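You operate a simulated robot arm through the tools that you are given. There is no shell and no other tool.

You run a simulated robot arm. Do the job below in one go: nothing can be reset, and whatever is moved stays where it is left.

## Task
Close down: beam closed, cover on, key off, main switch off, screen off.
Fine: close the beam before the cover goes on the mount's ledge.
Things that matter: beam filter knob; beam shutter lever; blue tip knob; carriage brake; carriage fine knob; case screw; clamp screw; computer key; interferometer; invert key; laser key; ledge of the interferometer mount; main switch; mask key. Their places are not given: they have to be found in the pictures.

It is judged by the outcome, as a careful person would: the job done as asked, and still so three seconds after it is handed in. It fails if anything else is knocked over, pushed out of place, dropped, spilled or broken. A push-on lid holds only when it is set on centred and level and pressed home; a screw cap is set on level and turned clockwise until tight.

## Robot
A 7-joint arm with a two-finger parallel gripper, fixed in place. Base frame: the origin is at the foot of the arm, x ahead of it, y to its left, z up; the work surface is at about z = 760. Readings come in mm, rad, newtons and seconds.
Its first joint turns from -2.897 to 2.897 rad. Payload 4.4 kg.
The tool frame sits at the grasp point between the pads (the TCP): z along the fingers, y along the line on which they close. The tips reach 23 mm beyond it. The gripper opens to 94 mm. The fingers are 38 mm wide and 10 mm thick; the gripper's body (54 by 96 mm) begins 39 mm behind the TCP.
Orientation is that of the tool frame in the base frame, as [roll, pitch, yaw] about the fixed x, y, z axes, in that order (R = Rz(yaw) Ry(pitch) Rx(roll)). With the fingers straight down and closing along the base's y, the tool's x points along the base's -x, its y along +y and its z along -z.

## Interface
- The arm moves only by the tool servo_tool. Its argument "increments" is a list that holds one entry, the list of rows, each a list of 7 numbers: the shift along the base's x, y, z in mm, then the turn, a rotation vector about the base's x, y, z in rad, then the gripper command, from -1 (shut) to 1 (fully open), values between in proportion. In form: [[[dx, dy, dz, rx, ry, rz, fingers], ...]]. A call has 1 to 20 rows; each row shifts and turns the commanded pose from where the row before left it. Rows are played at 5 a second. More than 50 mm and 0.15 rad between two rows, or a gripper value outside its range, and nothing of the call is played. A pose out of reach is approached as far as the arm can. The call stops where the force on the tool passes 40 N (or 10 N more than at its start, if that is more) or the arm is blocked; 0.2 s more then pass. The fingers move at their own pace (about 72 mm/s each) and stop on an object; they squeeze with about 35 N. The grip force told is the motor's: it shows also when the fingers shut on nothing. Time passes only in rows, and 0.2 s behind the last, so rows that do not move let the fingers close. It gives the time, the measured TCP pose, the force on the tool (base axes), the opening and the grip force at its end, in the units of the frame above (readings bear some noise), with the torque about the TCP (base axes, N m) and any sound that the robot's microphone picked up.
- Cameras (640 x 400 px; columns grow to the right, rows downward): "scene" is fixed at [395.3, -522.9, 1743.3]; the picture's right is [0.75, -0.66, 0.00], its down [0.16, 0.18, -0.97] and it looks along [0.64, 0.73, 0.24] (base axes); focal length 214 px, centre (320, 200). "wrist" rides on the gripper at [86, 16, -74] in the tool frame; the picture's right is [-0.18, 0.98, 0.00], its down [-0.58, -0.11, -0.81] and it looks along [-0.79, -0.15, 0.59] (tool axes); focal length 243 px, centre (320, 200).
- snapshot(camera): a new picture of that camera. It takes no simulated time.
- locate(camera, pixels): for up to 12 pixels [column, row] of the newest picture of that camera ("zoom" is the newest enlarged one), the place [x, y, z] in the base frame of the surface seen there, good to about 2 mm, but the place of the scene camera against the robot may be out by one fixed shift of up to 25 mm in any direction. It takes no simulated time.
- enlarge(camera, box): a new picture of the part [left, top, right, bottom] of that camera's present view, enlarged. It takes no simulated time.
- close_job(): hands the job in; it is judged then, once.

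Leave the gripper open and the arm clear of the work at the hand-in unless told otherwise.

The tools are called after "Emit:" by a JSON object that holds its "api" and its "payload". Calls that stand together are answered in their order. servo_tool: Moves the arm, as the interface text tells. Its arguments: {"type":"object","properties":{"increments":{"type":"array"}},"required":["increments"]} The other tools are called the same way: snapshot (camera) takes a picture; locate (camera, pixels) gives the place of the surface under pixels of a picture; enlarge (camera, box) takes an enlarged picture of a part of a camera's view; close_job () hands the job in.

At the start:

```text
time_s: 0.0
position: [690.7, 340.9, 1454.5]
tcp_rot: [3.141, 0.0, 3.14]
ft_force: [0.0, -0.9, 0.0]
wrist_torque: [-0.01, 0.02, 0.01]
grip_width: 94.0
grasp_force: 0.1
```

scene: 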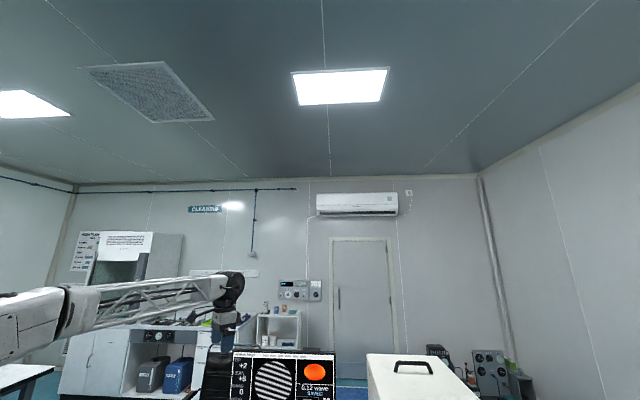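
wrist: 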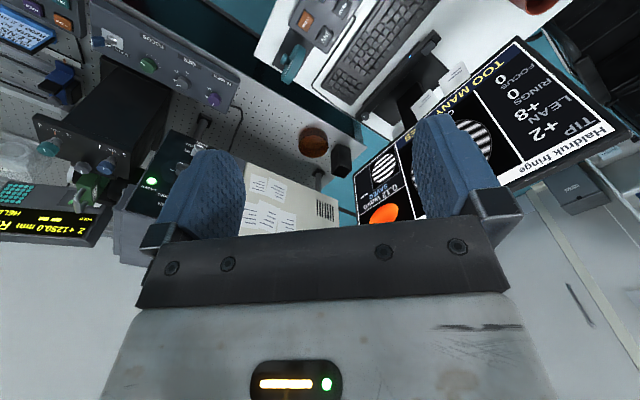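

I see an optics bench with a controller box, an interferometer and a screen. I'll start with enlarged views of both cameras to find the items.

Emit:
{"api": "enlarge", "payload": {"camera": "wrist", "box": [0, 0, 320, 200]}}

Emit:
{"api": "enlarge", "payload": {"camera": "wrist", "box": [200, 0, 520, 200]}}

Emit:
{"api": "enlarge", "payload": {"camera": "scene", "box": [180, 260, 404, 400]}}

Emit:
{"api": "enlarge", "payload": {"camera": "wrist", "box": [0, 60, 320, 260]}}

```text
2.00 times, centred on (160, 100) of wrist
```

zoom: 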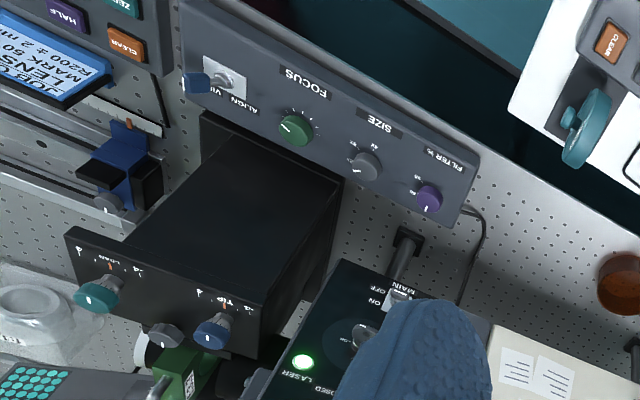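

```text
2.00 times, centred on (360, 100) of wrist
```

zoom: 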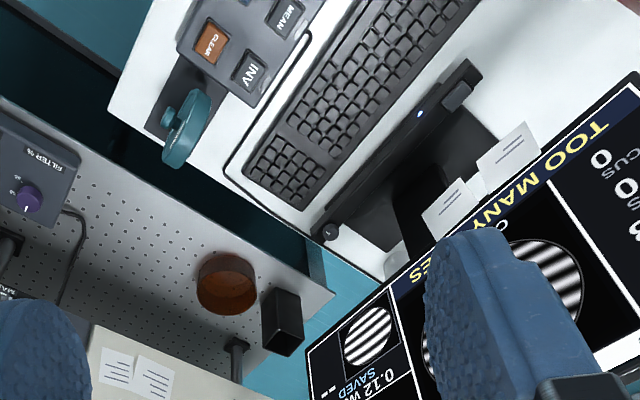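

```text
2.86 times, centred on (292, 330) of scene
```

zoom: 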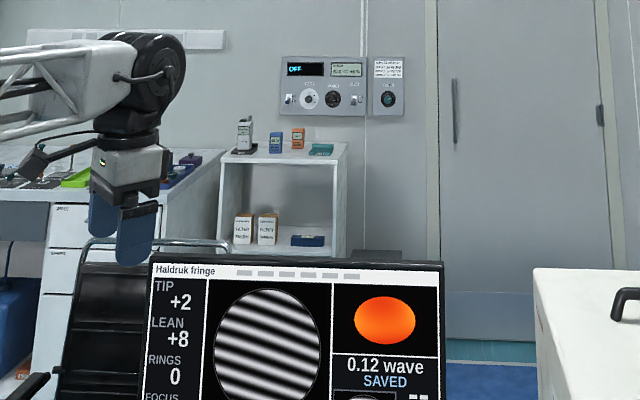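

```text
2.00 times, centred on (160, 160) of wrist
```

zoom: 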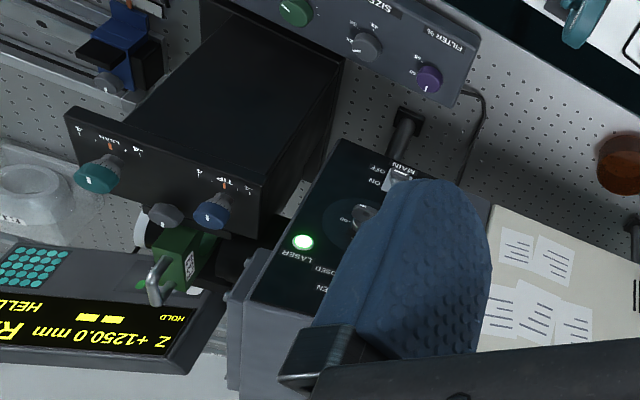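

I'll locate the main items in the wrist view: controller lever (98,41), knobs, main switch (200,150), LED (151,181), brown cup (312,143), teal roll (291,66) and the screen.

Emit:
{"api": "locate", "payload": {"camera": "wrist", "pixels": [[98, 41], [148, 65], [182, 83], [215, 98], [49, 148], [82, 168], [106, 167], [200, 148], [182, 168], [151, 181], [312, 143], [342, 158]]}}

Emit:
{"api": "locate", "payload": {"camera": "wrist", "pixels": [[291, 66], [306, 20], [323, 36], [385, 60], [430, 120], [365, 118], [560, 70], [60, 80], [100, 195], [80, 190], [270, 190], [20, 150]]}}

Emit:
{"api": "locate", "payload": {"camera": "scene", "pixels": [[270, 380], [315, 372], [410, 367], [300, 290], [410, 400], [220, 310]]}}

```text
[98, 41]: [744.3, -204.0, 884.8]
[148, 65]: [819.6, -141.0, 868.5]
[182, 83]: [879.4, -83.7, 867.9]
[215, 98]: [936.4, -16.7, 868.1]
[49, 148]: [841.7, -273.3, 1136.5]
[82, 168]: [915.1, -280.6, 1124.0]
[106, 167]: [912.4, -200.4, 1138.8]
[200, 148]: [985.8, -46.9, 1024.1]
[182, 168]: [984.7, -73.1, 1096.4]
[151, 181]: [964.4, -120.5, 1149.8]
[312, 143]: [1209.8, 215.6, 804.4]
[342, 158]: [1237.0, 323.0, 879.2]
```

```text
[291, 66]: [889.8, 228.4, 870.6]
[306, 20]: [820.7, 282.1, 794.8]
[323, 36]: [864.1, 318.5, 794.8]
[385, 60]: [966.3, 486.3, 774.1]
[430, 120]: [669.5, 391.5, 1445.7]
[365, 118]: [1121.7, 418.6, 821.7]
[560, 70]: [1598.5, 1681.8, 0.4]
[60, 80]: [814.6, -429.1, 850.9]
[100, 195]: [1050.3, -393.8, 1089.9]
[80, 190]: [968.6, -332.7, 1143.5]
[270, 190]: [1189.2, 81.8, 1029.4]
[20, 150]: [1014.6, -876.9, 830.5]
```

```text
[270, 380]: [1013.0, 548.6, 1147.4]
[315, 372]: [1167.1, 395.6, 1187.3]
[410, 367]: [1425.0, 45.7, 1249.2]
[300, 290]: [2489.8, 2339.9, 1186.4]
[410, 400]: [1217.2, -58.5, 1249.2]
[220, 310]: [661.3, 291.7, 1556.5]
```

The picture has many panels: a control strip (VIS/ALIGN, FOCUS, SIZE, FILTER), a black two-knob unit (LEAN/TIP) and a laser box (MAIN, LASER, CLOSED/OPEN). I'll back up high and move right for a better overview.

Emit:
{"api": "servo_tool", "payload": {"increments": [[[-24, -34, 5, 0, 0, 0, 1], [-24, -34, 5, 0, 0, 0, 1], [-24, -34, 5, 0, 0, 0, 1], [-24, -34, 5, 0, 0, 0, 1], [-24, -34, 5, 0, 0, 0, 1], [-24, -34, 5, 0, 0, 0, 1], [-24, -34, 5, 0, 0, 0, 1], [-24, -34, 5, 0, 0, 0, 1], [-24, -34, 5, 0, 0, 0, 1], [-24, -34, 5, 0, 0, 0, 1]]]}}

Emit:
{"api": "snapshot", "payload": {"camera": "wrist"}}

Emit:
{"api": "snapshot", "payload": {"camera": "scene"}}

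```text
time_s: 2.2
position: [448.7, 0.4, 1506.5]
tcp_rot: [-3.14, -0.002, 3.141]
ft_force: [0.5, 1.3, -0.1]
wrist_torque: [0.0, 0.03, 0.01]
grip_width: 94.1
grasp_force: 0.0
```

```text
taken
```

wrist: 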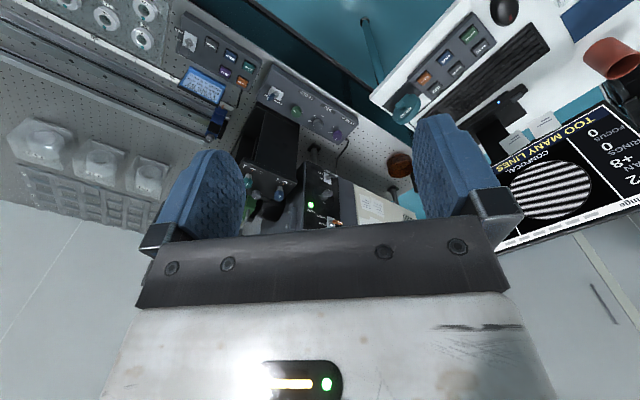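

```text
taken
```

scene: 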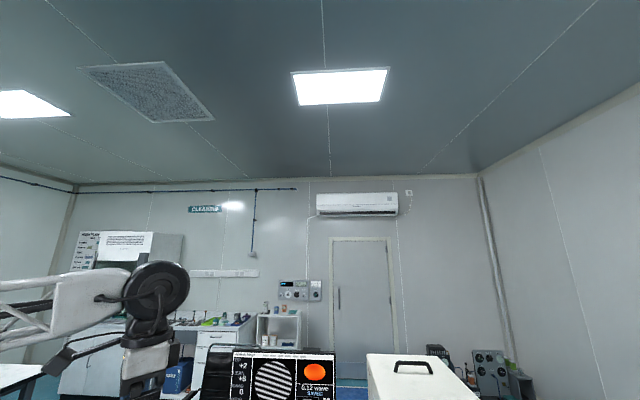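

Good overview. I'll zoom in on the regions.

Emit:
{"api": "enlarge", "payload": {"camera": "wrist", "box": [40, 0, 280, 150]}}

Emit:
{"api": "enlarge", "payload": {"camera": "wrist", "box": [220, 80, 420, 240]}}

Emit:
{"api": "enlarge", "payload": {"camera": "wrist", "box": [360, 0, 640, 175]}}

Emit:
{"api": "locate", "payload": {"camera": "wrist", "pixels": [[189, 40], [211, 43], [217, 130], [204, 85], [311, 205], [327, 180], [330, 220], [345, 222], [400, 164], [406, 107], [424, 78], [470, 34]]}}

```text
2.67 times, centred on (160, 75) of wrist
```

zoom: 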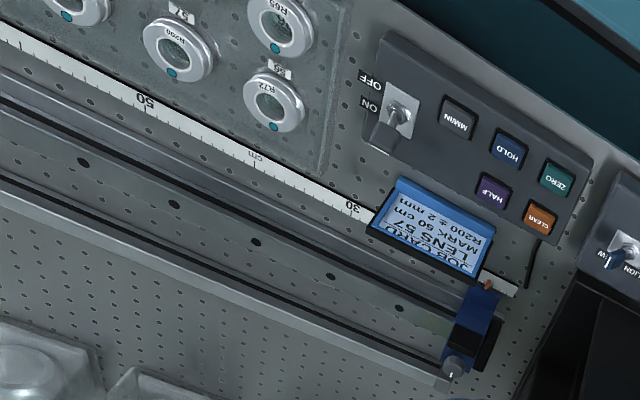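

```text
2.50 times, centred on (320, 160) of wrist
```

zoom: 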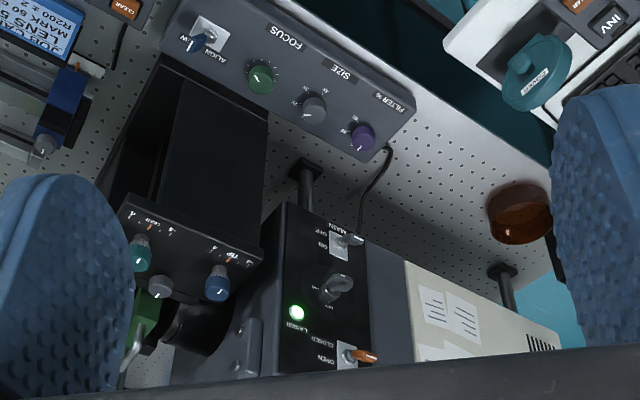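

```text
2.29 times, centred on (500, 88) of wrist
```

zoom: 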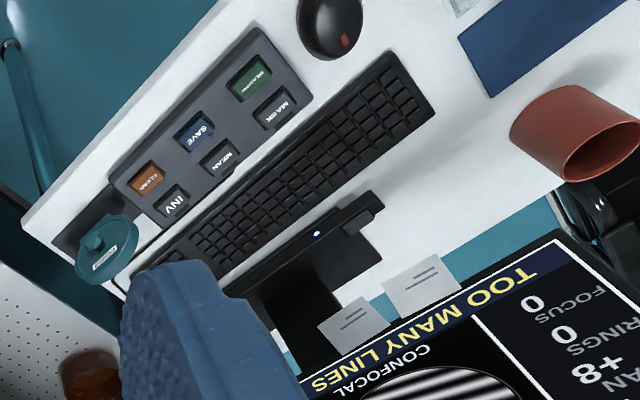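

```text
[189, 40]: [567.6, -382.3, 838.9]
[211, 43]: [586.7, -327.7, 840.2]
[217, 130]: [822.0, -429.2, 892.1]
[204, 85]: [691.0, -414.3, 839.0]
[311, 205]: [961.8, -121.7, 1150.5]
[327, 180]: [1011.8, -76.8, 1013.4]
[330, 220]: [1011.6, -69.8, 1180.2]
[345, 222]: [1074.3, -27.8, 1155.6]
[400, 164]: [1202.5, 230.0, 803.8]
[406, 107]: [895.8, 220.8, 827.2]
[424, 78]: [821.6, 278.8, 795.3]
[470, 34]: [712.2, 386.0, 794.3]
```

The black laser box front holds MAIN switch, key (ON/OFF), LASER lamp, and an orange CLOSED/OPEN lever at roughly x≈1000, z 1000–1200. I'll tilt the tool forward and move in for a frontal view.

Emit:
{"api": "servo_tool", "payload": {"increments": [[[19, -10, -32, 0, -0.12, 0, 1], [19, -10, -32, 0, -0.12, 0, 1], [19, -10, -32, 0, -0.12, 0, 1], [19, -10, -32, 0, -0.12, 0, 1], [19, -10, -32, 0, -0.12, 0, 1], [19, -10, -32, 0, -0.12, 0, 1], [19, -10, -32, 0, -0.12, 0, 1], [19, -10, -32, 0, -0.06, 0, 1]]]}}

Emit:
{"api": "snapshot", "payload": {"camera": "wrist"}}

Emit:
{"api": "enlarge", "payload": {"camera": "wrist", "box": [200, 0, 440, 150]}}

```text
time_s: 4.0
position: [601.8, -77.5, 1248.6]
tcp_rot: [3.14, 0.901, -3.141]
ft_force: [-0.2, -0.4, -0.8]
wrist_torque: [0.01, 0.03, -0.02]
grip_width: 93.9
grasp_force: 0.2
```

```text
taken
```

wrist: 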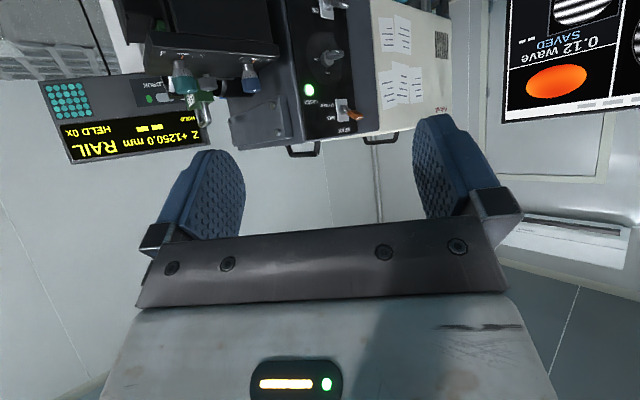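

```text
2.67 times, centred on (320, 75) of wrist
```

zoom: 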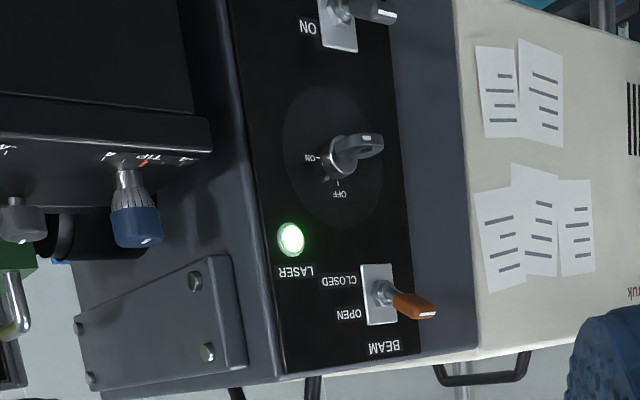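

The view is upside-down: BEAM lever (orange) is at OPEN (up), LASER lamp lit, key at ON, MAIN above in the picture. I'll locate plane points to find the panel's normal and the handles.

Emit:
{"api": "locate", "payload": {"camera": "zoom", "pixels": [[300, 350], [410, 340], [265, 120], [385, 100], [380, 290], [392, 297], [412, 303], [430, 312], [335, 165], [355, 150], [372, 142], [388, 16]]}}

Emit:
{"api": "locate", "payload": {"camera": "zoom", "pixels": [[340, 12], [335, 40], [135, 235], [125, 180], [100, 340], [60, 350], [20, 220], [70, 240], [250, 300], [550, 200], [470, 360], [180, 140]]}}

```text
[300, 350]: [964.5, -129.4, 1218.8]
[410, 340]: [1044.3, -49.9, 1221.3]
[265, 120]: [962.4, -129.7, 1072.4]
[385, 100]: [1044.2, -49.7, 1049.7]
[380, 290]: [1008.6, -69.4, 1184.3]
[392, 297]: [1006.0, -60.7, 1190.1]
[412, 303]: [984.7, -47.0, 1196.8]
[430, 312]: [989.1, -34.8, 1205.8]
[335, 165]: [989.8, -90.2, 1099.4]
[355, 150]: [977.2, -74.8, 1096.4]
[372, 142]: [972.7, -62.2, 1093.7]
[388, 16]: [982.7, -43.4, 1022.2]
```

```text
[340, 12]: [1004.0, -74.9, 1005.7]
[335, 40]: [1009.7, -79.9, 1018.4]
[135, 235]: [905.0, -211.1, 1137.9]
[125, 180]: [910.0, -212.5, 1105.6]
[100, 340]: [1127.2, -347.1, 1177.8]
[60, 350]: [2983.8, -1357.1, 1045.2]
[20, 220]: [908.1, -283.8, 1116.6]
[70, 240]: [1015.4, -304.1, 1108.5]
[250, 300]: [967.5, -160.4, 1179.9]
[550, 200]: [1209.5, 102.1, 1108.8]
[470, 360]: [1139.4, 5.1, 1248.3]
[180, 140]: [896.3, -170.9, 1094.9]
```

The panel's face is vertical with normal (-0.71, +0.71, 0); beam lever, key, and MAIN switch sit on it. Now I need to see the mount, its ledge and the nose of the interferometer, so I'll move right and look diagonally left.

Emit:
{"api": "servo_tool", "payload": {"increments": [[[-12, -47, 6, 0, 0, 0.07, 1], [-12, -47, 6, 0, 0, 0.07, 1], [-12, -47, 6, 0, 0, 0.07, 1], [-12, -47, 6, 0, 0, 0.07, 1], [-12, -47, 6, 0, 0, 0.07, 1], [-12, -47, 6, 0, 0, 0.07, 1], [-12, -47, 6, 0, 0, 0.07, 1], [-12, -47, 6, 0, 0, 0.07, 1]]]}}

Emit:
{"api": "snapshot", "payload": {"camera": "wrist"}}

Emit:
{"api": "enlarge", "payload": {"camera": "wrist", "box": [200, 0, 440, 150]}}

```text
time_s: 5.3
position: [567.6, -270.9, 1273.2]
tcp_rot: [3.124, 0.896, -2.695]
ft_force: [3.6, 1.8, -0.6]
wrist_torque: [-0.06, 0.09, 0.01]
grip_width: 94.0
grasp_force: 0.0
stopped in row 6: the force on the tool passed its limit at 117 N (the readings are from after the stop); the commanded pose is now the measured one
```

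```text
taken
```

wrist: 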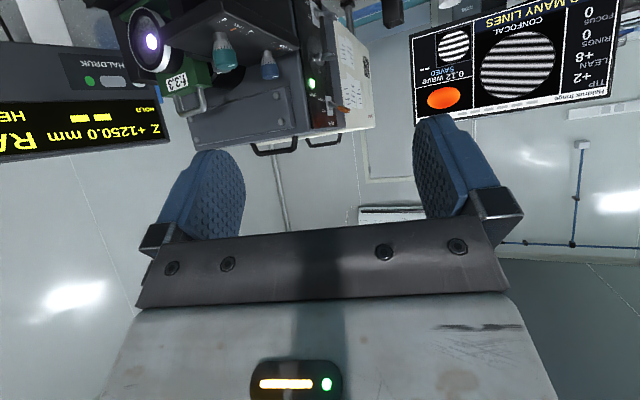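

```text
2.67 times, centred on (320, 75) of wrist
```

zoom: 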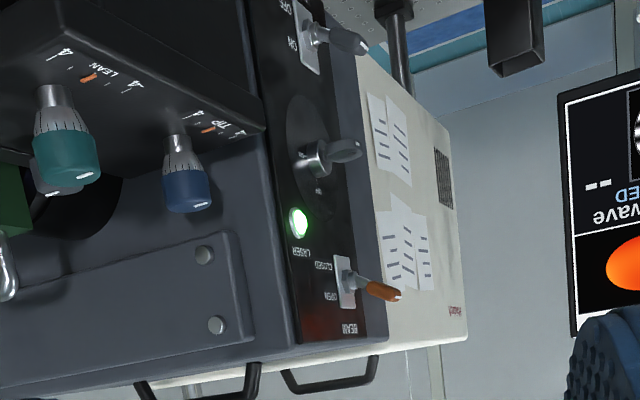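

The move stopped with a 117 N reading. I need to know what was touched, so I'll look at the scene view and locate things nearby.

Emit:
{"api": "enlarge", "payload": {"camera": "scene", "box": [0, 220, 320, 400]}}

Emit:
{"api": "locate", "payload": {"camera": "wrist", "pixels": [[150, 110], [10, 150], [165, 105], [100, 60], [145, 40], [180, 80], [222, 50], [60, 80], [10, 20], [195, 95], [305, 25], [390, 10]]}}

Emit:
{"api": "enlarge", "payload": {"camera": "wrist", "box": [0, 0, 260, 160]}}

```text
2.00 times, centred on (160, 310) of scene
```

zoom: 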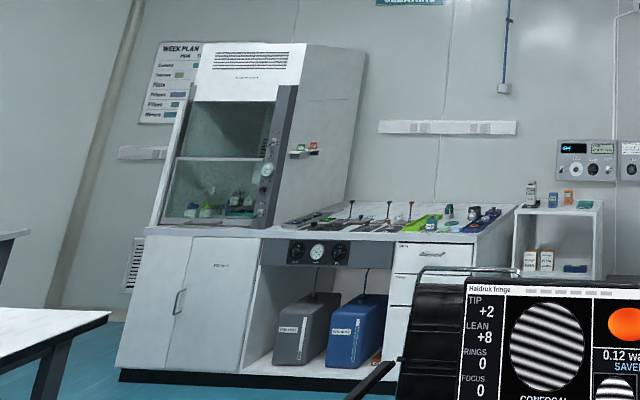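

```text
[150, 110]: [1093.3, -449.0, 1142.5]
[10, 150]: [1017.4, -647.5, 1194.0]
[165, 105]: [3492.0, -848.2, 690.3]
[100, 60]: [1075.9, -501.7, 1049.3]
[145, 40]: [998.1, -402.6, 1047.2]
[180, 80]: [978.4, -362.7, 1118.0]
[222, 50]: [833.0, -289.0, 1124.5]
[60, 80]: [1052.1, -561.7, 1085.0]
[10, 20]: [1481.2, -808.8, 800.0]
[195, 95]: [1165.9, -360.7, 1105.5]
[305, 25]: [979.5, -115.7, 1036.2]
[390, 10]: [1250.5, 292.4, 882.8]
```

```text
2.46 times, centred on (130, 80) of wrist
```

zoom: 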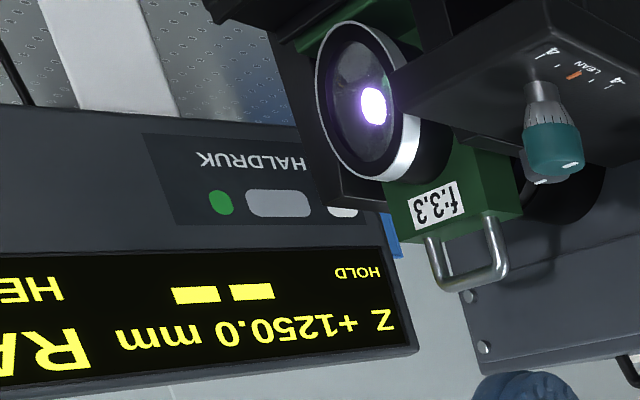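

Nothing is visible near the fingers, so something out of view behind or right of the hand may be there. I'll back off toward +y and turn the view right to look at that area.

Emit:
{"api": "servo_tool", "payload": {"increments": [[[0, 30, 10, 0, 0, -0.1, 1], [0, 30, 10, 0, 0, -0.14, 1], [-10, 30, 10, 0, 0, -0.14, 1], [-20, 30, 10, 0, 0, -0.14, 1], [-20, 30, 10, 0, 0, -0.14, 1], [-20, 20, 10, 0, 0, -0.14, 1], [-20, 0, 10, 0, 0, -0.14, 1], [0, 0, 0, 0, 0, -0.14, 1], [0, 0, 0, 0, 0, -0.14, 1]]]}}

Emit:
{"api": "snapshot", "payload": {"camera": "wrist"}}

Emit:
{"api": "snapshot", "payload": {"camera": "scene"}}

```text
time_s: 7.3
position: [468.6, -114.5, 1348.9]
tcp_rot: [3.138, 0.899, 2.346]
ft_force: [0.6, -0.1, 0.0]
wrist_torque: [0.02, -0.01, -0.01]
grip_width: 94.1
grasp_force: 0.0
```

```text
taken
```

wrist: 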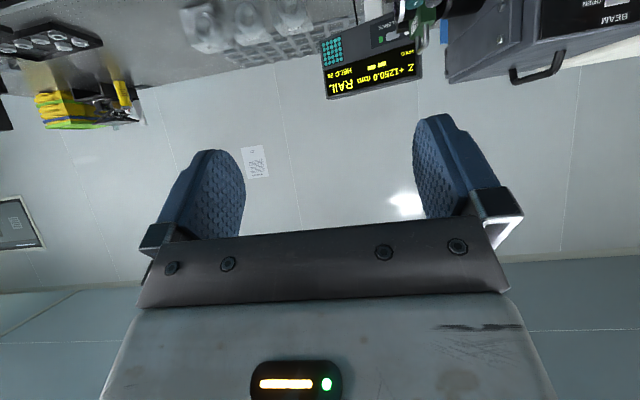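

```text
taken
```

scene: 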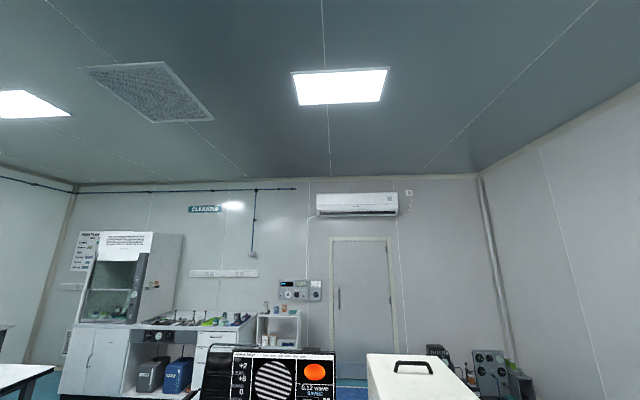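

Nothing close there. I'll turn further right to look along -y.

Emit:
{"api": "servo_tool", "payload": {"increments": [[[0, 0, 0, 0, 0, -0.14, 1], [0, 0, 0, 0, 0, -0.14, 1], [0, 0, 0, 0, 0, -0.14, 1], [0, 0, 0, 0, 0, -0.14, 1], [0, 0, 0, 0, 0, -0.14, 1]]]}}

Emit:
{"api": "snapshot", "payload": {"camera": "wrist"}}

```text
time_s: 8.5
position: [466.0, -115.3, 1349.0]
tcp_rot: [3.138, 0.901, 1.645]
ft_force: [-0.4, -0.3, 0.4]
wrist_torque: [0.04, 0.01, 0.0]
grip_width: 93.9
grasp_force: 0.0
```

```text
taken
```

wrist: 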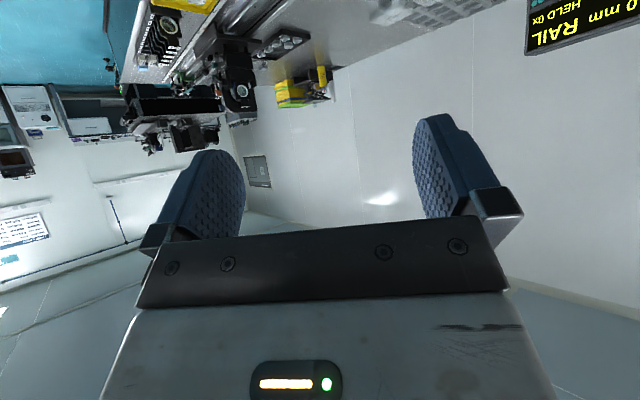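

No obstacle in view; the spike may be a kinematic effect. I'll return to facing forward, put the tool vertical, and move above-in-front of the mount at z≈1400 in smaller steps.

Emit:
{"api": "servo_tool", "payload": {"increments": [[[0, 0, 8, 0, 0, 0.15, 1], [0, 0, 8, 0, 0, 0.15, 1], [0, 0, 8, 0, 0, 0.15, 1], [0, 0, 8, 0, 0, 0.15, 1], [0, 0, 8, 0, 0, 0.15, 1], [0, 0, 8, 0, 0, 0.15, 1], [0, 0, 8, 0, 0, 0.15, 1], [0, 0, 8, 0, 0, 0.15, 1], [0, 0, 8, 0, 0, 0.15, 1], [0, 0, 0, 0, 0, 0.146, 1], [10, -15, 0, 0, 0.13, 0, 1], [20, -15, 0, 0, 0.13, 0, 1], [20, -15, 0, 0, 0.13, 0, 1], [20, -15, 0, 0, 0.13, 0, 1], [20, -15, 0, 0, 0.13, 0, 1], [20, -15, 0, 0, 0.13, 0, 1], [20, -15, 0, 0, 0.12, 0, 1]]]}}

Emit:
{"api": "snapshot", "payload": {"camera": "wrist"}}

```text
time_s: 12.1
position: [597.2, -220.7, 1421.3]
tcp_rot: [3.137, -0.002, -3.142]
ft_force: [-0.4, -0.7, 1.3]
wrist_torque: [0.02, -0.02, 0.0]
grip_width: 94.2
grasp_force: 0.1
```

```text
taken
```

wrist: 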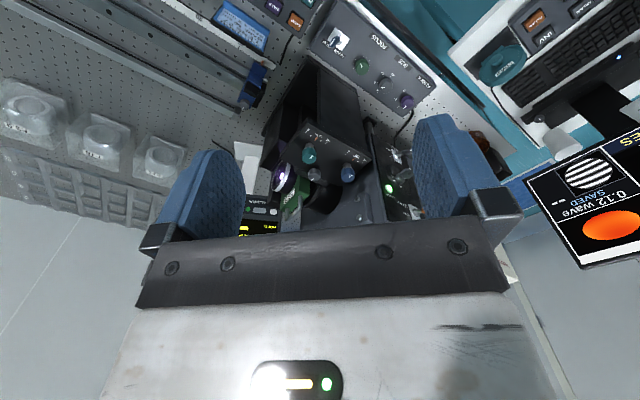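

Emit:
{"api": "enlarge", "payload": {"camera": "wrist", "box": [220, 60, 440, 240]}}

Emit:
{"api": "locate", "payload": {"camera": "wrist", "pixels": [[283, 180], [310, 110], [345, 140], [265, 155], [309, 155], [348, 174], [316, 175], [300, 180], [275, 165], [250, 215], [257, 90], [500, 65]]}}

```text
2.22 times, centred on (330, 150) of wrist
```

zoom: 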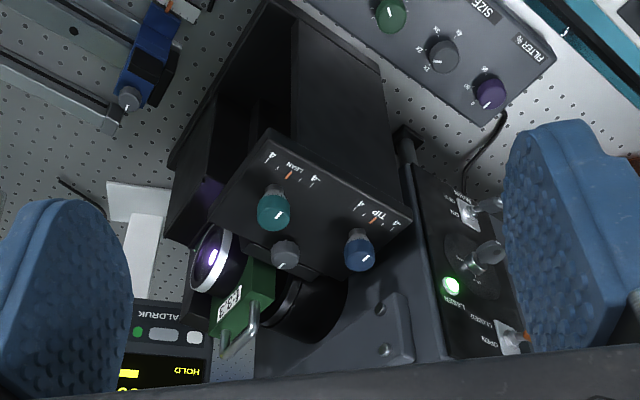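

```text
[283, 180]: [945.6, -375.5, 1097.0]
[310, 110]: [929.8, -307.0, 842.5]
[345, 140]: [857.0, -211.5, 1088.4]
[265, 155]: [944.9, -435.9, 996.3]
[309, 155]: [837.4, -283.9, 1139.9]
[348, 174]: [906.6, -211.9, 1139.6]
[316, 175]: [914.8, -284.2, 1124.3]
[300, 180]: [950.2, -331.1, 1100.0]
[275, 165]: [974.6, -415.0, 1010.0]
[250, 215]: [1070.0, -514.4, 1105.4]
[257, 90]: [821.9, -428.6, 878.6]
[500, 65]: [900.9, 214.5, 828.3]
```

The LEAN/TIP plate is horizontal on a tall black mount; lens cell (green, f/3.3) is beyond it. Next I look at the teal disc near (900, 214, 828), probably the cover, and the keypad/computer.

Emit:
{"api": "servo_tool", "payload": {"increments": [[[0, 40, -5, 0, 0, 0, 1], [5, 40, -10, 0, 0, 0, 1], [5, 40, -20, 0, 0, 0, 1], [5, 40, -20, 0, 0, 0, 1], [5, 40, -20, 0, 0, 0, 1], [5, 40, -20, 0, 0, 0, 1], [5, 40, -20, 0, 0, 0, 1], [5, 40, -20, 0, 0, 0, 1], [5, 40, -20, 0, 0, 0, 1], [5, 40, -20, 0, 0, 0, 1], [5, 20, -20, 0, 0, 0, 1]]]}}

Emit:
{"api": "snapshot", "payload": {"camera": "wrist"}}

Emit:
{"api": "enlarge", "payload": {"camera": "wrist", "box": [220, 0, 420, 160]}}

```text
time_s: 14.5
position: [646.8, 200.2, 1224.3]
tcp_rot: [3.137, 0.001, -3.141]
ft_force: [0.0, 0.4, -0.3]
wrist_torque: [-0.02, -0.04, 0.02]
grip_width: 94.2
grasp_force: 0.0
```

```text
taken
```

wrist: 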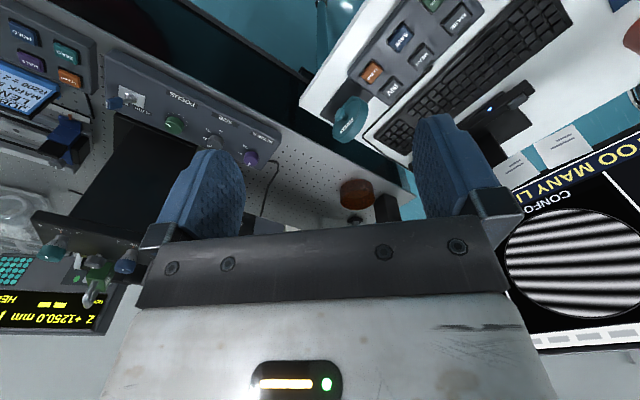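

```text
2.50 times, centred on (320, 80) of wrist
```

zoom: 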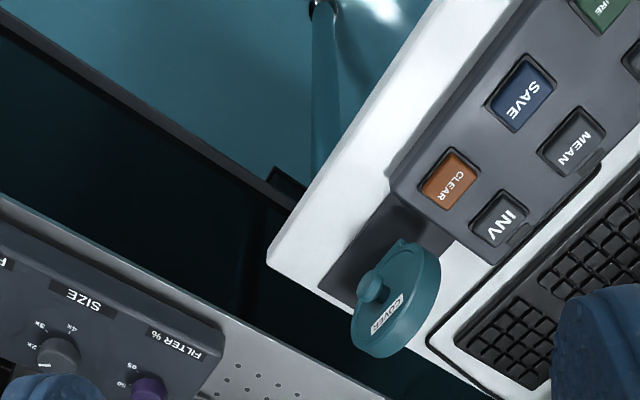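

That's the COVER: a teal disc with a central knob, at the desk corner on a dark mat. I'll locate its knob, rim and the mat, and also the keyboard, monitor base and LED.

Emit:
{"api": "locate", "payload": {"camera": "zoom", "pixels": [[375, 285], [365, 290], [385, 305], [400, 270], [435, 285], [400, 340], [360, 335], [355, 320], [375, 230], [330, 270], [290, 265], [440, 335]]}}

Emit:
{"api": "enlarge", "payload": {"camera": "wrist", "box": [380, 0, 640, 200]}}

Emit:
{"api": "enlarge", "payload": {"camera": "wrist", "box": [320, 70, 400, 150]}}

Emit:
{"api": "locate", "payload": {"camera": "wrist", "pixels": [[390, 90], [372, 72], [401, 40], [459, 20], [491, 108], [505, 100], [480, 118], [520, 100], [560, 150], [500, 170], [345, 128], [355, 193]]}}

```text
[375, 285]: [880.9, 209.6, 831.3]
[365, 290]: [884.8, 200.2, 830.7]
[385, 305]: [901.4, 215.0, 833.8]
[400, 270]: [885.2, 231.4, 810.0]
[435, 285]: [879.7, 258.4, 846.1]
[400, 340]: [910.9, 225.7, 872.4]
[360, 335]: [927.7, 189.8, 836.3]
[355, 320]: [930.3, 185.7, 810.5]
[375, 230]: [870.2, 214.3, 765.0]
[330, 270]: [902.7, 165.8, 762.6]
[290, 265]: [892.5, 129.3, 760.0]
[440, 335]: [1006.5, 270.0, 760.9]
```

```text
2.00 times, centred on (510, 100) of wrist
```

zoom: 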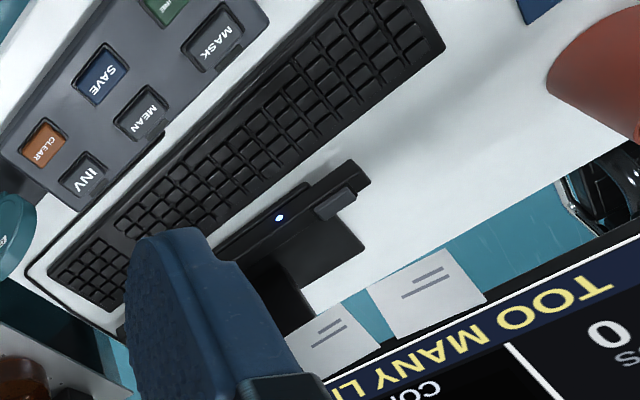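

```text
5.00 times, centred on (360, 110) of wrist
```

zoom: 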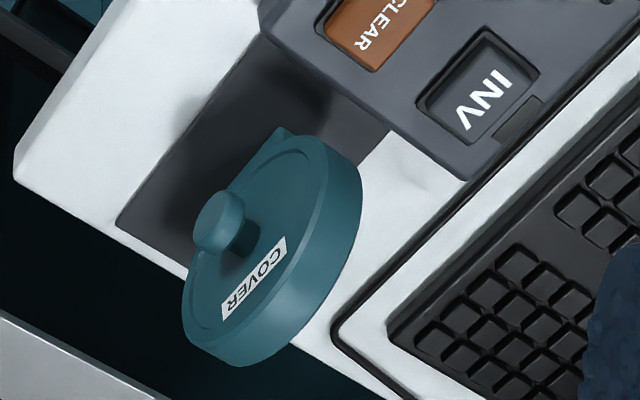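

```text
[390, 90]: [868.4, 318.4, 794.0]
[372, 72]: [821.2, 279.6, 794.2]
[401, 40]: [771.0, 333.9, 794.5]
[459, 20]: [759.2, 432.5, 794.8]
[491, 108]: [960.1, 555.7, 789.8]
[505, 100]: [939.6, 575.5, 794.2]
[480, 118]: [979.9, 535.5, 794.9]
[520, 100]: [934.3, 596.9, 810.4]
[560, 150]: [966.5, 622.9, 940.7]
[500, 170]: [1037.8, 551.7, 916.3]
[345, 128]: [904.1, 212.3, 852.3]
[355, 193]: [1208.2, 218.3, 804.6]
```

The COVER stands upright on its mat with its knob facing the robot (roughly direction (-0.82,-0.57)). Now the mount's ledge and the lens: I'll go back to the right, higher, and look diagonally with a gentle tilt.

Emit:
{"api": "servo_tool", "payload": {"increments": [[[-5, -40, 15, 0, 0, 0, 1], [-5, -40, 15, 0, 0, 0, 1], [-5, -40, 15, 0, 0, 0, 1], [-5, -40, 15, 0, 0, 0, 1], [-5, -40, 15, 0, 0, 0, 1], [-5, -40, 15, 0, 0, 0, 1], [-5, -40, 15, 0, 0, 0, 1], [-5, -40, 15, 0, 0, 0.05, 1], [-5, -40, 15, 0, 0, 0.1, 1], [-5, -40, 15, 0, 0, 0.1, 1], [-5, -40, 0, 0, 0, 0.1, 1], [0, -40, 0, 0, 0, 0.1, 1], [0, -30, 0, 0, 0, 0.1, 1], [0, -20, 0, 0, 0, 0.1, 1], [0, 0, 0, 0, 0, 0, 1]]]}}

Emit:
{"api": "snapshot", "payload": {"camera": "wrist"}}

Emit:
{"api": "enlarge", "payload": {"camera": "wrist", "box": [220, 60, 440, 240]}}

```text
time_s: 17.7
position: [592.0, -330.4, 1376.6]
tcp_rot: [3.139, -0.002, -2.489]
ft_force: [0.4, 0.6, -0.7]
wrist_torque: [-0.03, 0.02, 0.01]
grip_width: 93.9
grasp_force: 0.1
```

```text
taken
```

wrist: 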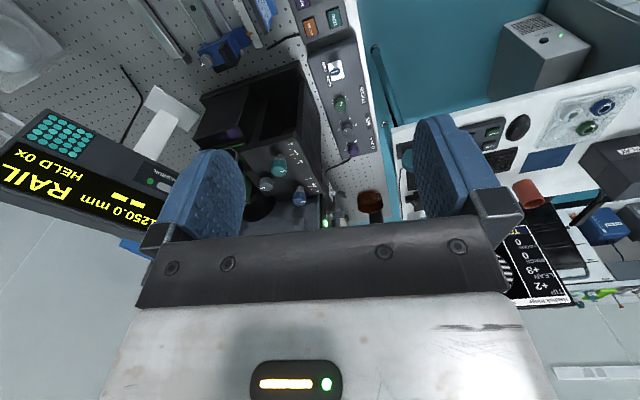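

```text
2.22 times, centred on (330, 150) of wrist
```

zoom: 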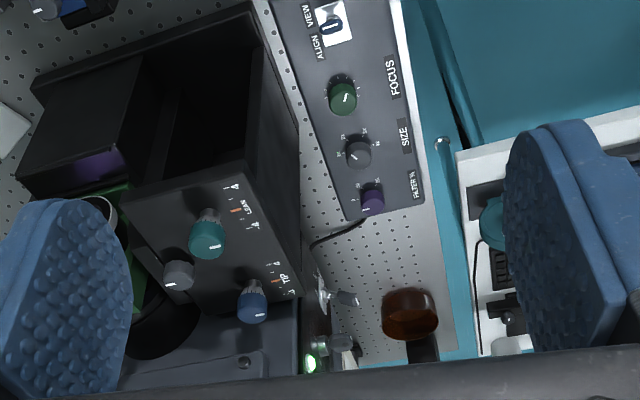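

No collision this time. The lens hides behind the left finger; I'll shift further right and tilt forward slightly.

Emit:
{"api": "servo_tool", "payload": {"increments": [[[0, -20, 0, 0, 0, 0, 1], [0, -20, 0, 0, 0, 0, 1], [0, -20, 0, 0, 0, 0, 1], [0, -20, 0, 0, 0, 0, 1], [0, -20, 0, 0, 0, 0, 1], [0, 0, -15, 0.06, -0.08, 0, 1], [0, 0, -15, 0.06, -0.08, 0, 1], [0, 0, -15, 0.06, -0.08, 0, 1], [0, 0, -15, 0.06, -0.08, 0, 1], [0, 0, -15, 0.06, -0.08, 0, 1]]]}}

Emit:
{"api": "snapshot", "payload": {"camera": "wrist"}}

Emit:
{"api": "enlarge", "payload": {"camera": "wrist", "box": [180, 0, 440, 200]}}

```text
time_s: 19.9
position: [592.7, -431.7, 1300.3]
tcp_rot: [3.14, 0.5, -2.489]
ft_force: [-0.9, -0.2, 0.1]
wrist_torque: [-0.01, -0.02, 0.01]
grip_width: 94.0
grasp_force: 0.1
```

```text
taken
```

wrist: 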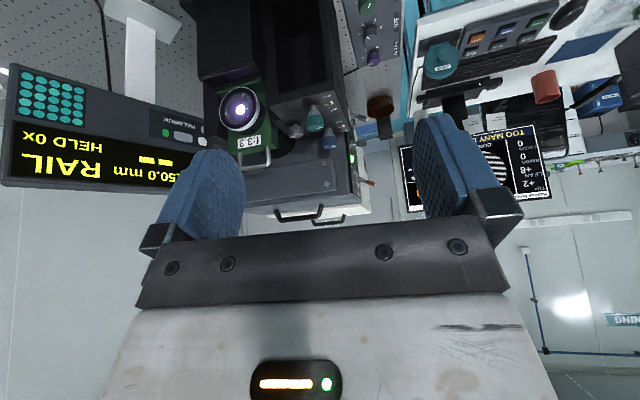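

```text
2.00 times, centred on (310, 100) of wrist
```

zoom: 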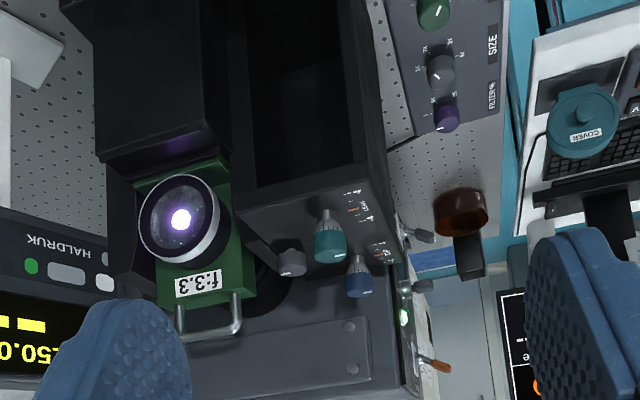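

Now the lens is seen frontally. In front of and under it (upper in the picture, zoom (170,150)) is a black ledge with violet reflection. I'll locate ledge, lens and cell.

Emit:
{"api": "enlarge", "payload": {"camera": "wrist", "box": [190, 20, 330, 160]}}

Emit:
{"api": "locate", "payload": {"camera": "wrist", "pixels": [[230, 75], [282, 62], [262, 70], [240, 72], [233, 80], [290, 75], [240, 109], [225, 100], [255, 118], [220, 120], [240, 90], [238, 130]]}}

Emit:
{"api": "locate", "payload": {"camera": "wrist", "pixels": [[250, 144], [270, 150], [297, 131], [240, 40], [270, 40], [280, 80], [300, 95], [205, 30], [265, 88], [205, 60], [225, 60], [245, 60]]}}

```text
2.86 times, centred on (260, 90) of wrist
```

zoom: 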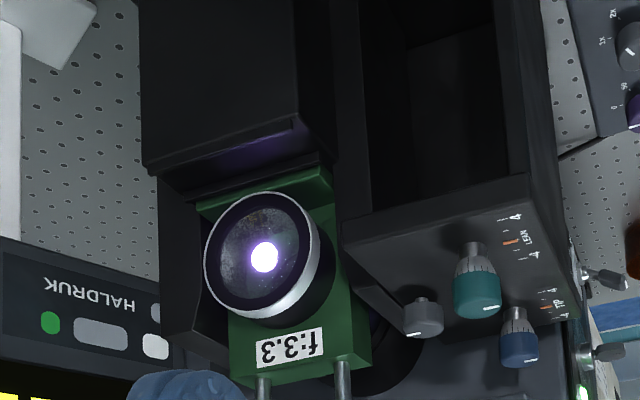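

```text
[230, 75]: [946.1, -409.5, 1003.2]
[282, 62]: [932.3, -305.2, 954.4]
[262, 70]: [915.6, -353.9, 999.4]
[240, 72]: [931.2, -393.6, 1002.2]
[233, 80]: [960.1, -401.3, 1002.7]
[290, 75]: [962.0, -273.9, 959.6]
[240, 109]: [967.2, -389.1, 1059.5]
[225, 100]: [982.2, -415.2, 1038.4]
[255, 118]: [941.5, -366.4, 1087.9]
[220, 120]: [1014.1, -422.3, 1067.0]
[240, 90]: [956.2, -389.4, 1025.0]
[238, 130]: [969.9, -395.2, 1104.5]
```

```text
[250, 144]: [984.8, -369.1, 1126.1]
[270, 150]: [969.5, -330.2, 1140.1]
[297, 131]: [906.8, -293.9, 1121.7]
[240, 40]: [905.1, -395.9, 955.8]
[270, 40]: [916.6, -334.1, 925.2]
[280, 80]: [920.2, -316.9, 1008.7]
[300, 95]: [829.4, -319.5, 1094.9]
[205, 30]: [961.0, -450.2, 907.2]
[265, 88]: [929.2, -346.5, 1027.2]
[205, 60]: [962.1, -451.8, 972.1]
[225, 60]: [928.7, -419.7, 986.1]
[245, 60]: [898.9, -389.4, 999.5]
```

The ledge top is at z≈1002, its front face on x+y≈510, the lens centre about (962,-391,1063), radius ≈40. I'll refine the ledge geometry with a tighter zoom.

Emit:
{"api": "enlarge", "payload": {"camera": "wrist", "box": [190, 45, 290, 108]}}

```text
6.35 times, centred on (240, 76) of wrist
```

zoom: 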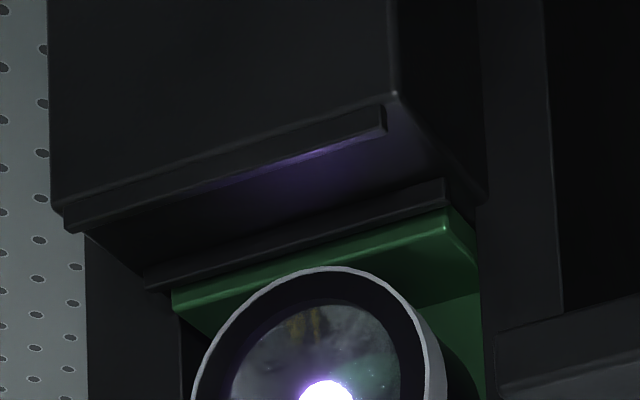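

Emit:
{"api": "locate", "payload": {"camera": "zoom", "pixels": [[80, 215], [225, 165], [375, 120], [225, 185], [120, 240], [250, 205], [400, 150], [380, 185], [440, 170], [300, 232], [430, 190], [165, 275]]}}

Emit:
{"api": "locate", "payload": {"camera": "zoom", "pixels": [[300, 243], [300, 255], [440, 225], [180, 305], [330, 268], [200, 380], [430, 340], [270, 288], [395, 320], [60, 150], [390, 95], [225, 150]]}}

```text
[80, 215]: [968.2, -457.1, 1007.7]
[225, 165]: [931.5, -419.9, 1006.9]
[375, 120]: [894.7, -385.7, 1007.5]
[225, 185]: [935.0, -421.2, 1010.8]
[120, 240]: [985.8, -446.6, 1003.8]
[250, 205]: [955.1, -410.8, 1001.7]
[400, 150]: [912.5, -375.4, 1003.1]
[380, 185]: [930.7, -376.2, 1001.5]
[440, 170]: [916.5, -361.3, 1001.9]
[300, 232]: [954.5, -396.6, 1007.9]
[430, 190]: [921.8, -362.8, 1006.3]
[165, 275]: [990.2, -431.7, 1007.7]
```

```text
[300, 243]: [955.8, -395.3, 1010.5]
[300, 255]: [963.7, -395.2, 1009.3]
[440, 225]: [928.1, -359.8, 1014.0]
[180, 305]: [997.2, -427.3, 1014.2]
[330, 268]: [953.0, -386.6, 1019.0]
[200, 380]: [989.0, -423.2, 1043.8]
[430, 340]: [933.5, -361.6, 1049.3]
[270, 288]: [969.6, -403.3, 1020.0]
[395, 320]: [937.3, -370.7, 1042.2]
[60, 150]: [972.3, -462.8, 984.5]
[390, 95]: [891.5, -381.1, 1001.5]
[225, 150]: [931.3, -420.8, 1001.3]
```

Geometry is clear now: the ledge is a slot between a front lip (x+y≈514) and a rear bar (x+y≈559), floor z≈1002, centred on x−y≈1352, below the lens axis. First comes the beam lever: I'll shut the fingers, go to a stand-off at the panel facing azimuth -45°, tilted about 21° down.

Emit:
{"api": "servo_tool", "payload": {"increments": [[[4.7, 33, 0, 0, 0, -0.1435, 1], [4.7, 33, 0, 0, 0, -0.1435, 1], [4.7, 33, 0, 0, 0, -0.1435, 1], [4.7, 33, 0, 0, 0, -0.1435, 0.5], [4.7, 33, 0, 0, 0, -0.1435, 0], [4.7, 33, 0, 0, 0, -0.1435, -0.5], [4.7, 33, 0, 0, 0, -0.1435, -1], [4.7, 33, 0, 0, 0, -0.1435, -1], [4.7, 33, 0, 0, 0, -0.1435, -1], [4.7, 33, 0, 0, 0, -0.1435, -1], [30, 22, -7, -0.099, -0.099, 0, -1], [30, 22, -7, -0.099, -0.099, 0, -1], [30, 22, -7, -0.099, -0.099, 0, -1], [30, 22, -7, -0.099, -0.099, 0, -1], [30, 22, -7, -0.099, -0.099, 0, -1], [30, 22, -7, 0, 0, 0, -1], [30, 22, -7, 0, 0, 0, -1], [0, 0, 0, 0, 0, 0, -1]]]}}

Emit:
{"api": "snapshot", "payload": {"camera": "wrist"}}

```text
time_s: 23.7
position: [851.6, 55.3, 1250.9]
tcp_rot: [-3.14, 1.198, 2.363]
ft_force: [0.1, 0.1, 0.6]
wrist_torque: [0.01, 0.02, -0.02]
grip_width: 0.1
grasp_force: 34.9
```

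```text
taken
```

wrist: 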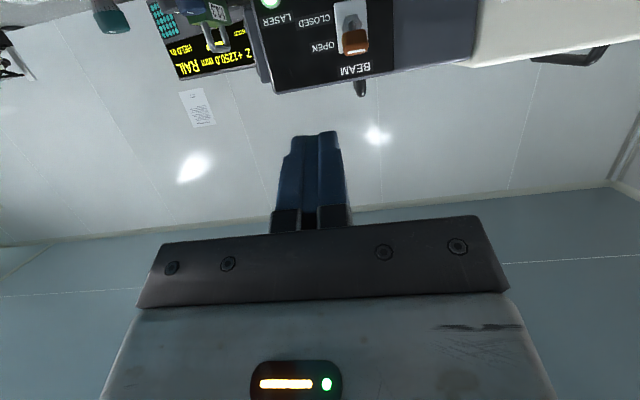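

The panel is now seen nearly square-on; the lever (355,40) points out and up at OPEN. I'll enlarge and locate it precisely.

Emit:
{"api": "enlarge", "payload": {"camera": "wrist", "box": [260, 0, 420, 100]}}

Emit:
{"api": "locate", "payload": {"camera": "zoom", "pixels": [[370, 60], [370, 100], [370, 130], [345, 170], [375, 165], [400, 170], [375, 185], [375, 205], [325, 205], [425, 205], [200, 220], [480, 200]]}}

```text
4.00 times, centred on (340, 50) of wrist
```

zoom: 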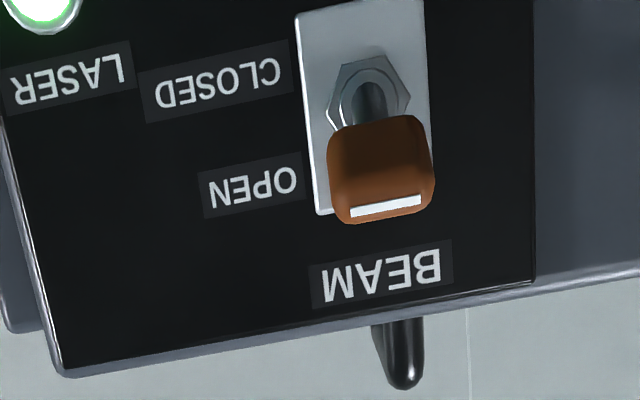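

```text
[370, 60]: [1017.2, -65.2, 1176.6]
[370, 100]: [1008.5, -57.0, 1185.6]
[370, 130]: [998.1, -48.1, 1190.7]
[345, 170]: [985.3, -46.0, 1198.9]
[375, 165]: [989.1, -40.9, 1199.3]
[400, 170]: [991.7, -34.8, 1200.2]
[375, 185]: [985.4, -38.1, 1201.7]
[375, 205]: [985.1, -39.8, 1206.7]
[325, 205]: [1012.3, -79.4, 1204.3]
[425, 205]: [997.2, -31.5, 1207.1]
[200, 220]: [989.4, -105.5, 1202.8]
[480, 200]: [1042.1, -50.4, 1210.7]
```

Lever cap spans x+y≈948 (±9), 35–50 mm out from the panel, z≈1190–1212. I'll move the closed tips above it.

Emit:
{"api": "servo_tool", "payload": {"increments": [[[33.4, -23.1, 3, 0, 0, 0, -1], [33.4, -23.1, 2, 0, 0, 0, -1], [33.4, -23.1, 2, 0, 0, 0, -1], [16.7, -11.6, 0, 0, 0, 0, -1], [16.7, -11.6, 0, 0, 0, 0, -1], [0, 0, 0, 0, 0, 0, -1]]]}}

Emit:
{"api": "snapshot", "payload": {"camera": "wrist"}}

```text
time_s: 25.1
position: [982.8, -38.2, 1258.3]
tcp_rot: [-3.14, 1.197, 2.361]
ft_force: [-0.4, 0.6, 0.0]
wrist_torque: [-0.01, 0.05, -0.03]
grip_width: 0.0
grasp_force: 34.7
```

```text
taken
```

wrist: 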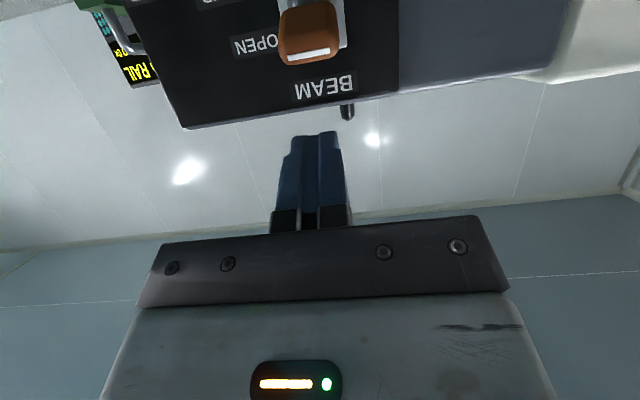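

The tips are aligned with the lever (column ~313 vs 310). Pressing down gradually.

Emit:
{"api": "servo_tool", "payload": {"increments": [[[0, 0, -5, 0, 0, 0, -1], [0, 0, -5, 0, 0, 0, -1], [0, 0, -5, 0, 0, 0, -1], [0, 0, -5, 0, 0, 0, -1], [0, 0, -5, 0, 0, 0, -1], [0, 0, -5, 0, 0, 0, -1], [0, 0, -5, 0, 0, 0, -1], [0, 0, -5, 0, 0, 0, -1], [0, 0, -5, 0, 0, 0, -1], [0, 0, -5, 0, 0, 0, -1], [0, 0, -4, 0, 0, 0, -1], [0, 0, -4, 0, 0, 0, -1]]]}}

Emit:
{"api": "snapshot", "payload": {"camera": "wrist"}}

```text
time_s: 27.7
position: [982.9, -38.5, 1202.3]
tcp_rot: [3.139, 1.199, 2.356]
ft_force: [-2.3, 0.9, 12.0]
wrist_torque: [-0.15, -0.01, 0.07]
grip_width: 0.0
grasp_force: 35.1
```

```text
taken
```

wrist: 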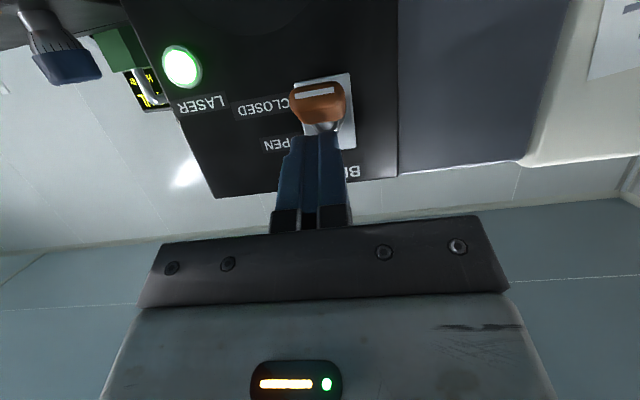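

The lever has swung toward CLOSED with 12 N on it. A little more push to be sure it is at its stop.

Emit:
{"api": "servo_tool", "payload": {"increments": [[[0, 0, -3, 0, 0, 0, -1], [0, 0, -3, 0, 0, 0, -1], [0, 0, 0, 0, 0, 0, -1]]]}}

Emit:
{"api": "enlarge", "payload": {"camera": "wrist", "box": [240, 40, 400, 140]}}

```text
time_s: 28.3
position: [983.7, -37.8, 1203.1]
tcp_rot: [3.128, 1.203, 2.349]
ft_force: [-1.8, 2.8, 4.6]
wrist_torque: [-0.01, 0.0, 0.03]
grip_width: 0.0
grasp_force: 34.9
stopped in row 2: the force on the tool passed its limit at 44 N (the readings are from after the stop); the commanded pose is now the measured one
```

```text
4.00 times, centred on (320, 90) of wrist
```

zoom: 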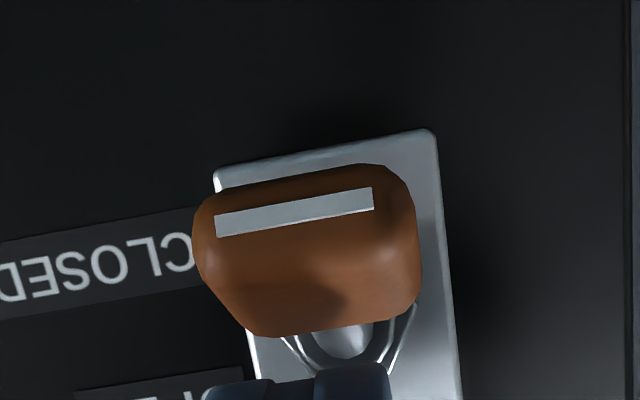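

The stop was reached firmly: the lever is at CLOSED. I'll lift off, back away, and check it stays.

Emit:
{"api": "servo_tool", "payload": {"increments": [[[0, 0, 10, 0, 0, 0, -1], [-10, 10, 15, 0, 0, 0, -1], [-25, 25, 10, 0, 0, 0, -1], [-30, 30, 0, 0, 0, 0, -1], [-30, 30, 0, 0, 0, 0, -1], [-20, 20, 0, 0, 0, 0, -1], [0, 0, 0, 0, 0, 0, -1]]]}}

Emit:
{"api": "snapshot", "payload": {"camera": "wrist"}}

Emit:
{"api": "enlarge", "payload": {"camera": "wrist", "box": [220, 0, 420, 125]}}

```text
time_s: 29.9
position: [866.8, 76.5, 1236.4]
tcp_rot: [3.131, 1.202, 2.35]
ft_force: [-0.3, 0.4, -0.3]
wrist_torque: [0.01, 0.03, 0.03]
grip_width: 0.0
grasp_force: 34.5
```

```text
taken
```

wrist: 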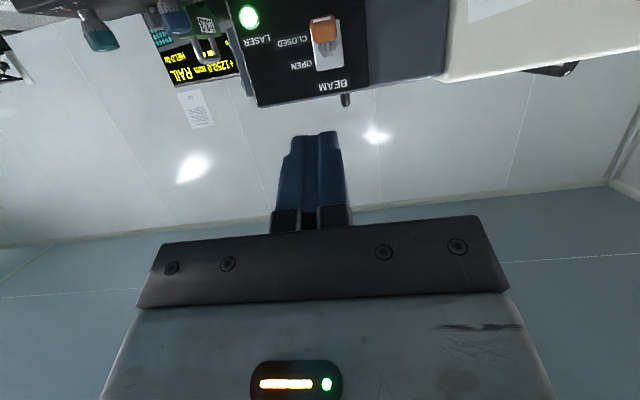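

```text
3.20 times, centred on (320, 62) of wrist
```

zoom: 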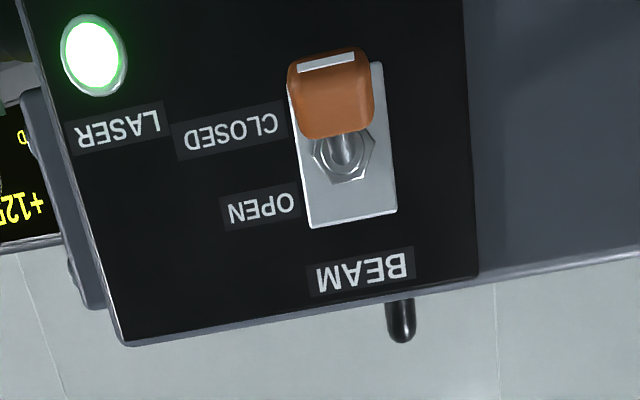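

Beam is CLOSED. Now the cover: I'll open the gripper and move to a closer, frontal view of the cover.

Emit:
{"api": "servo_tool", "payload": {"increments": [[[-27, 0, -10, 0, 0, 0.147, -1], [-27, 0, -10, 0, 0, 0.147, -0.5], [-27, 0, -10, 0, 0, 0.147, 0], [-27, 0, -10, 0, 0, 0.147, 0.5], [-27, 0, -10, 0, 0, 0.147, 1], [-27, 0, -10, 0, 0, 0.147, 1], [-27, 0, -10, 0, 0, 0.147, 1], [-27, 0, -10, 0, 0, 0.147, 1], [0, 5, -20, -0.047, 0.11, 0, 1], [0, 5, -20, -0.047, 0.11, 0, 1], [0, 5, -20, -0.047, 0.11, 0, 1], [0, 5, -20, -0.047, 0.11, 0, 1], [0, 5, -20, 0, 0, 0, 1], [0, 5, -20, 0, 0, 0, 1]]]}}

Emit:
{"api": "snapshot", "payload": {"camera": "wrist"}}

```text
time_s: 32.9
position: [650.9, 107.1, 1035.2]
tcp_rot: [-3.14, 0.725, -2.747]
ft_force: [-0.1, 0.7, 0.2]
wrist_torque: [0.01, -0.04, -0.03]
grip_width: 94.1
grasp_force: 0.1
```

```text
taken
```

wrist: 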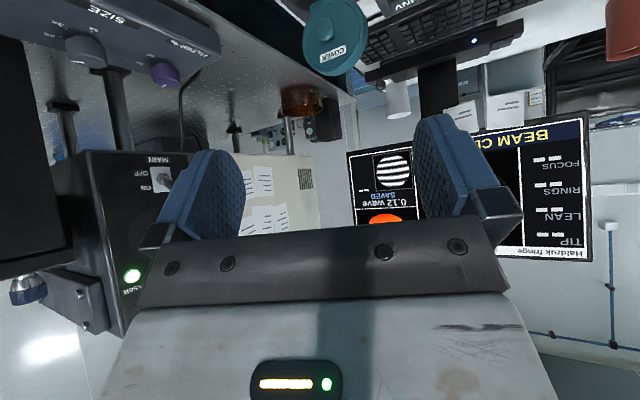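

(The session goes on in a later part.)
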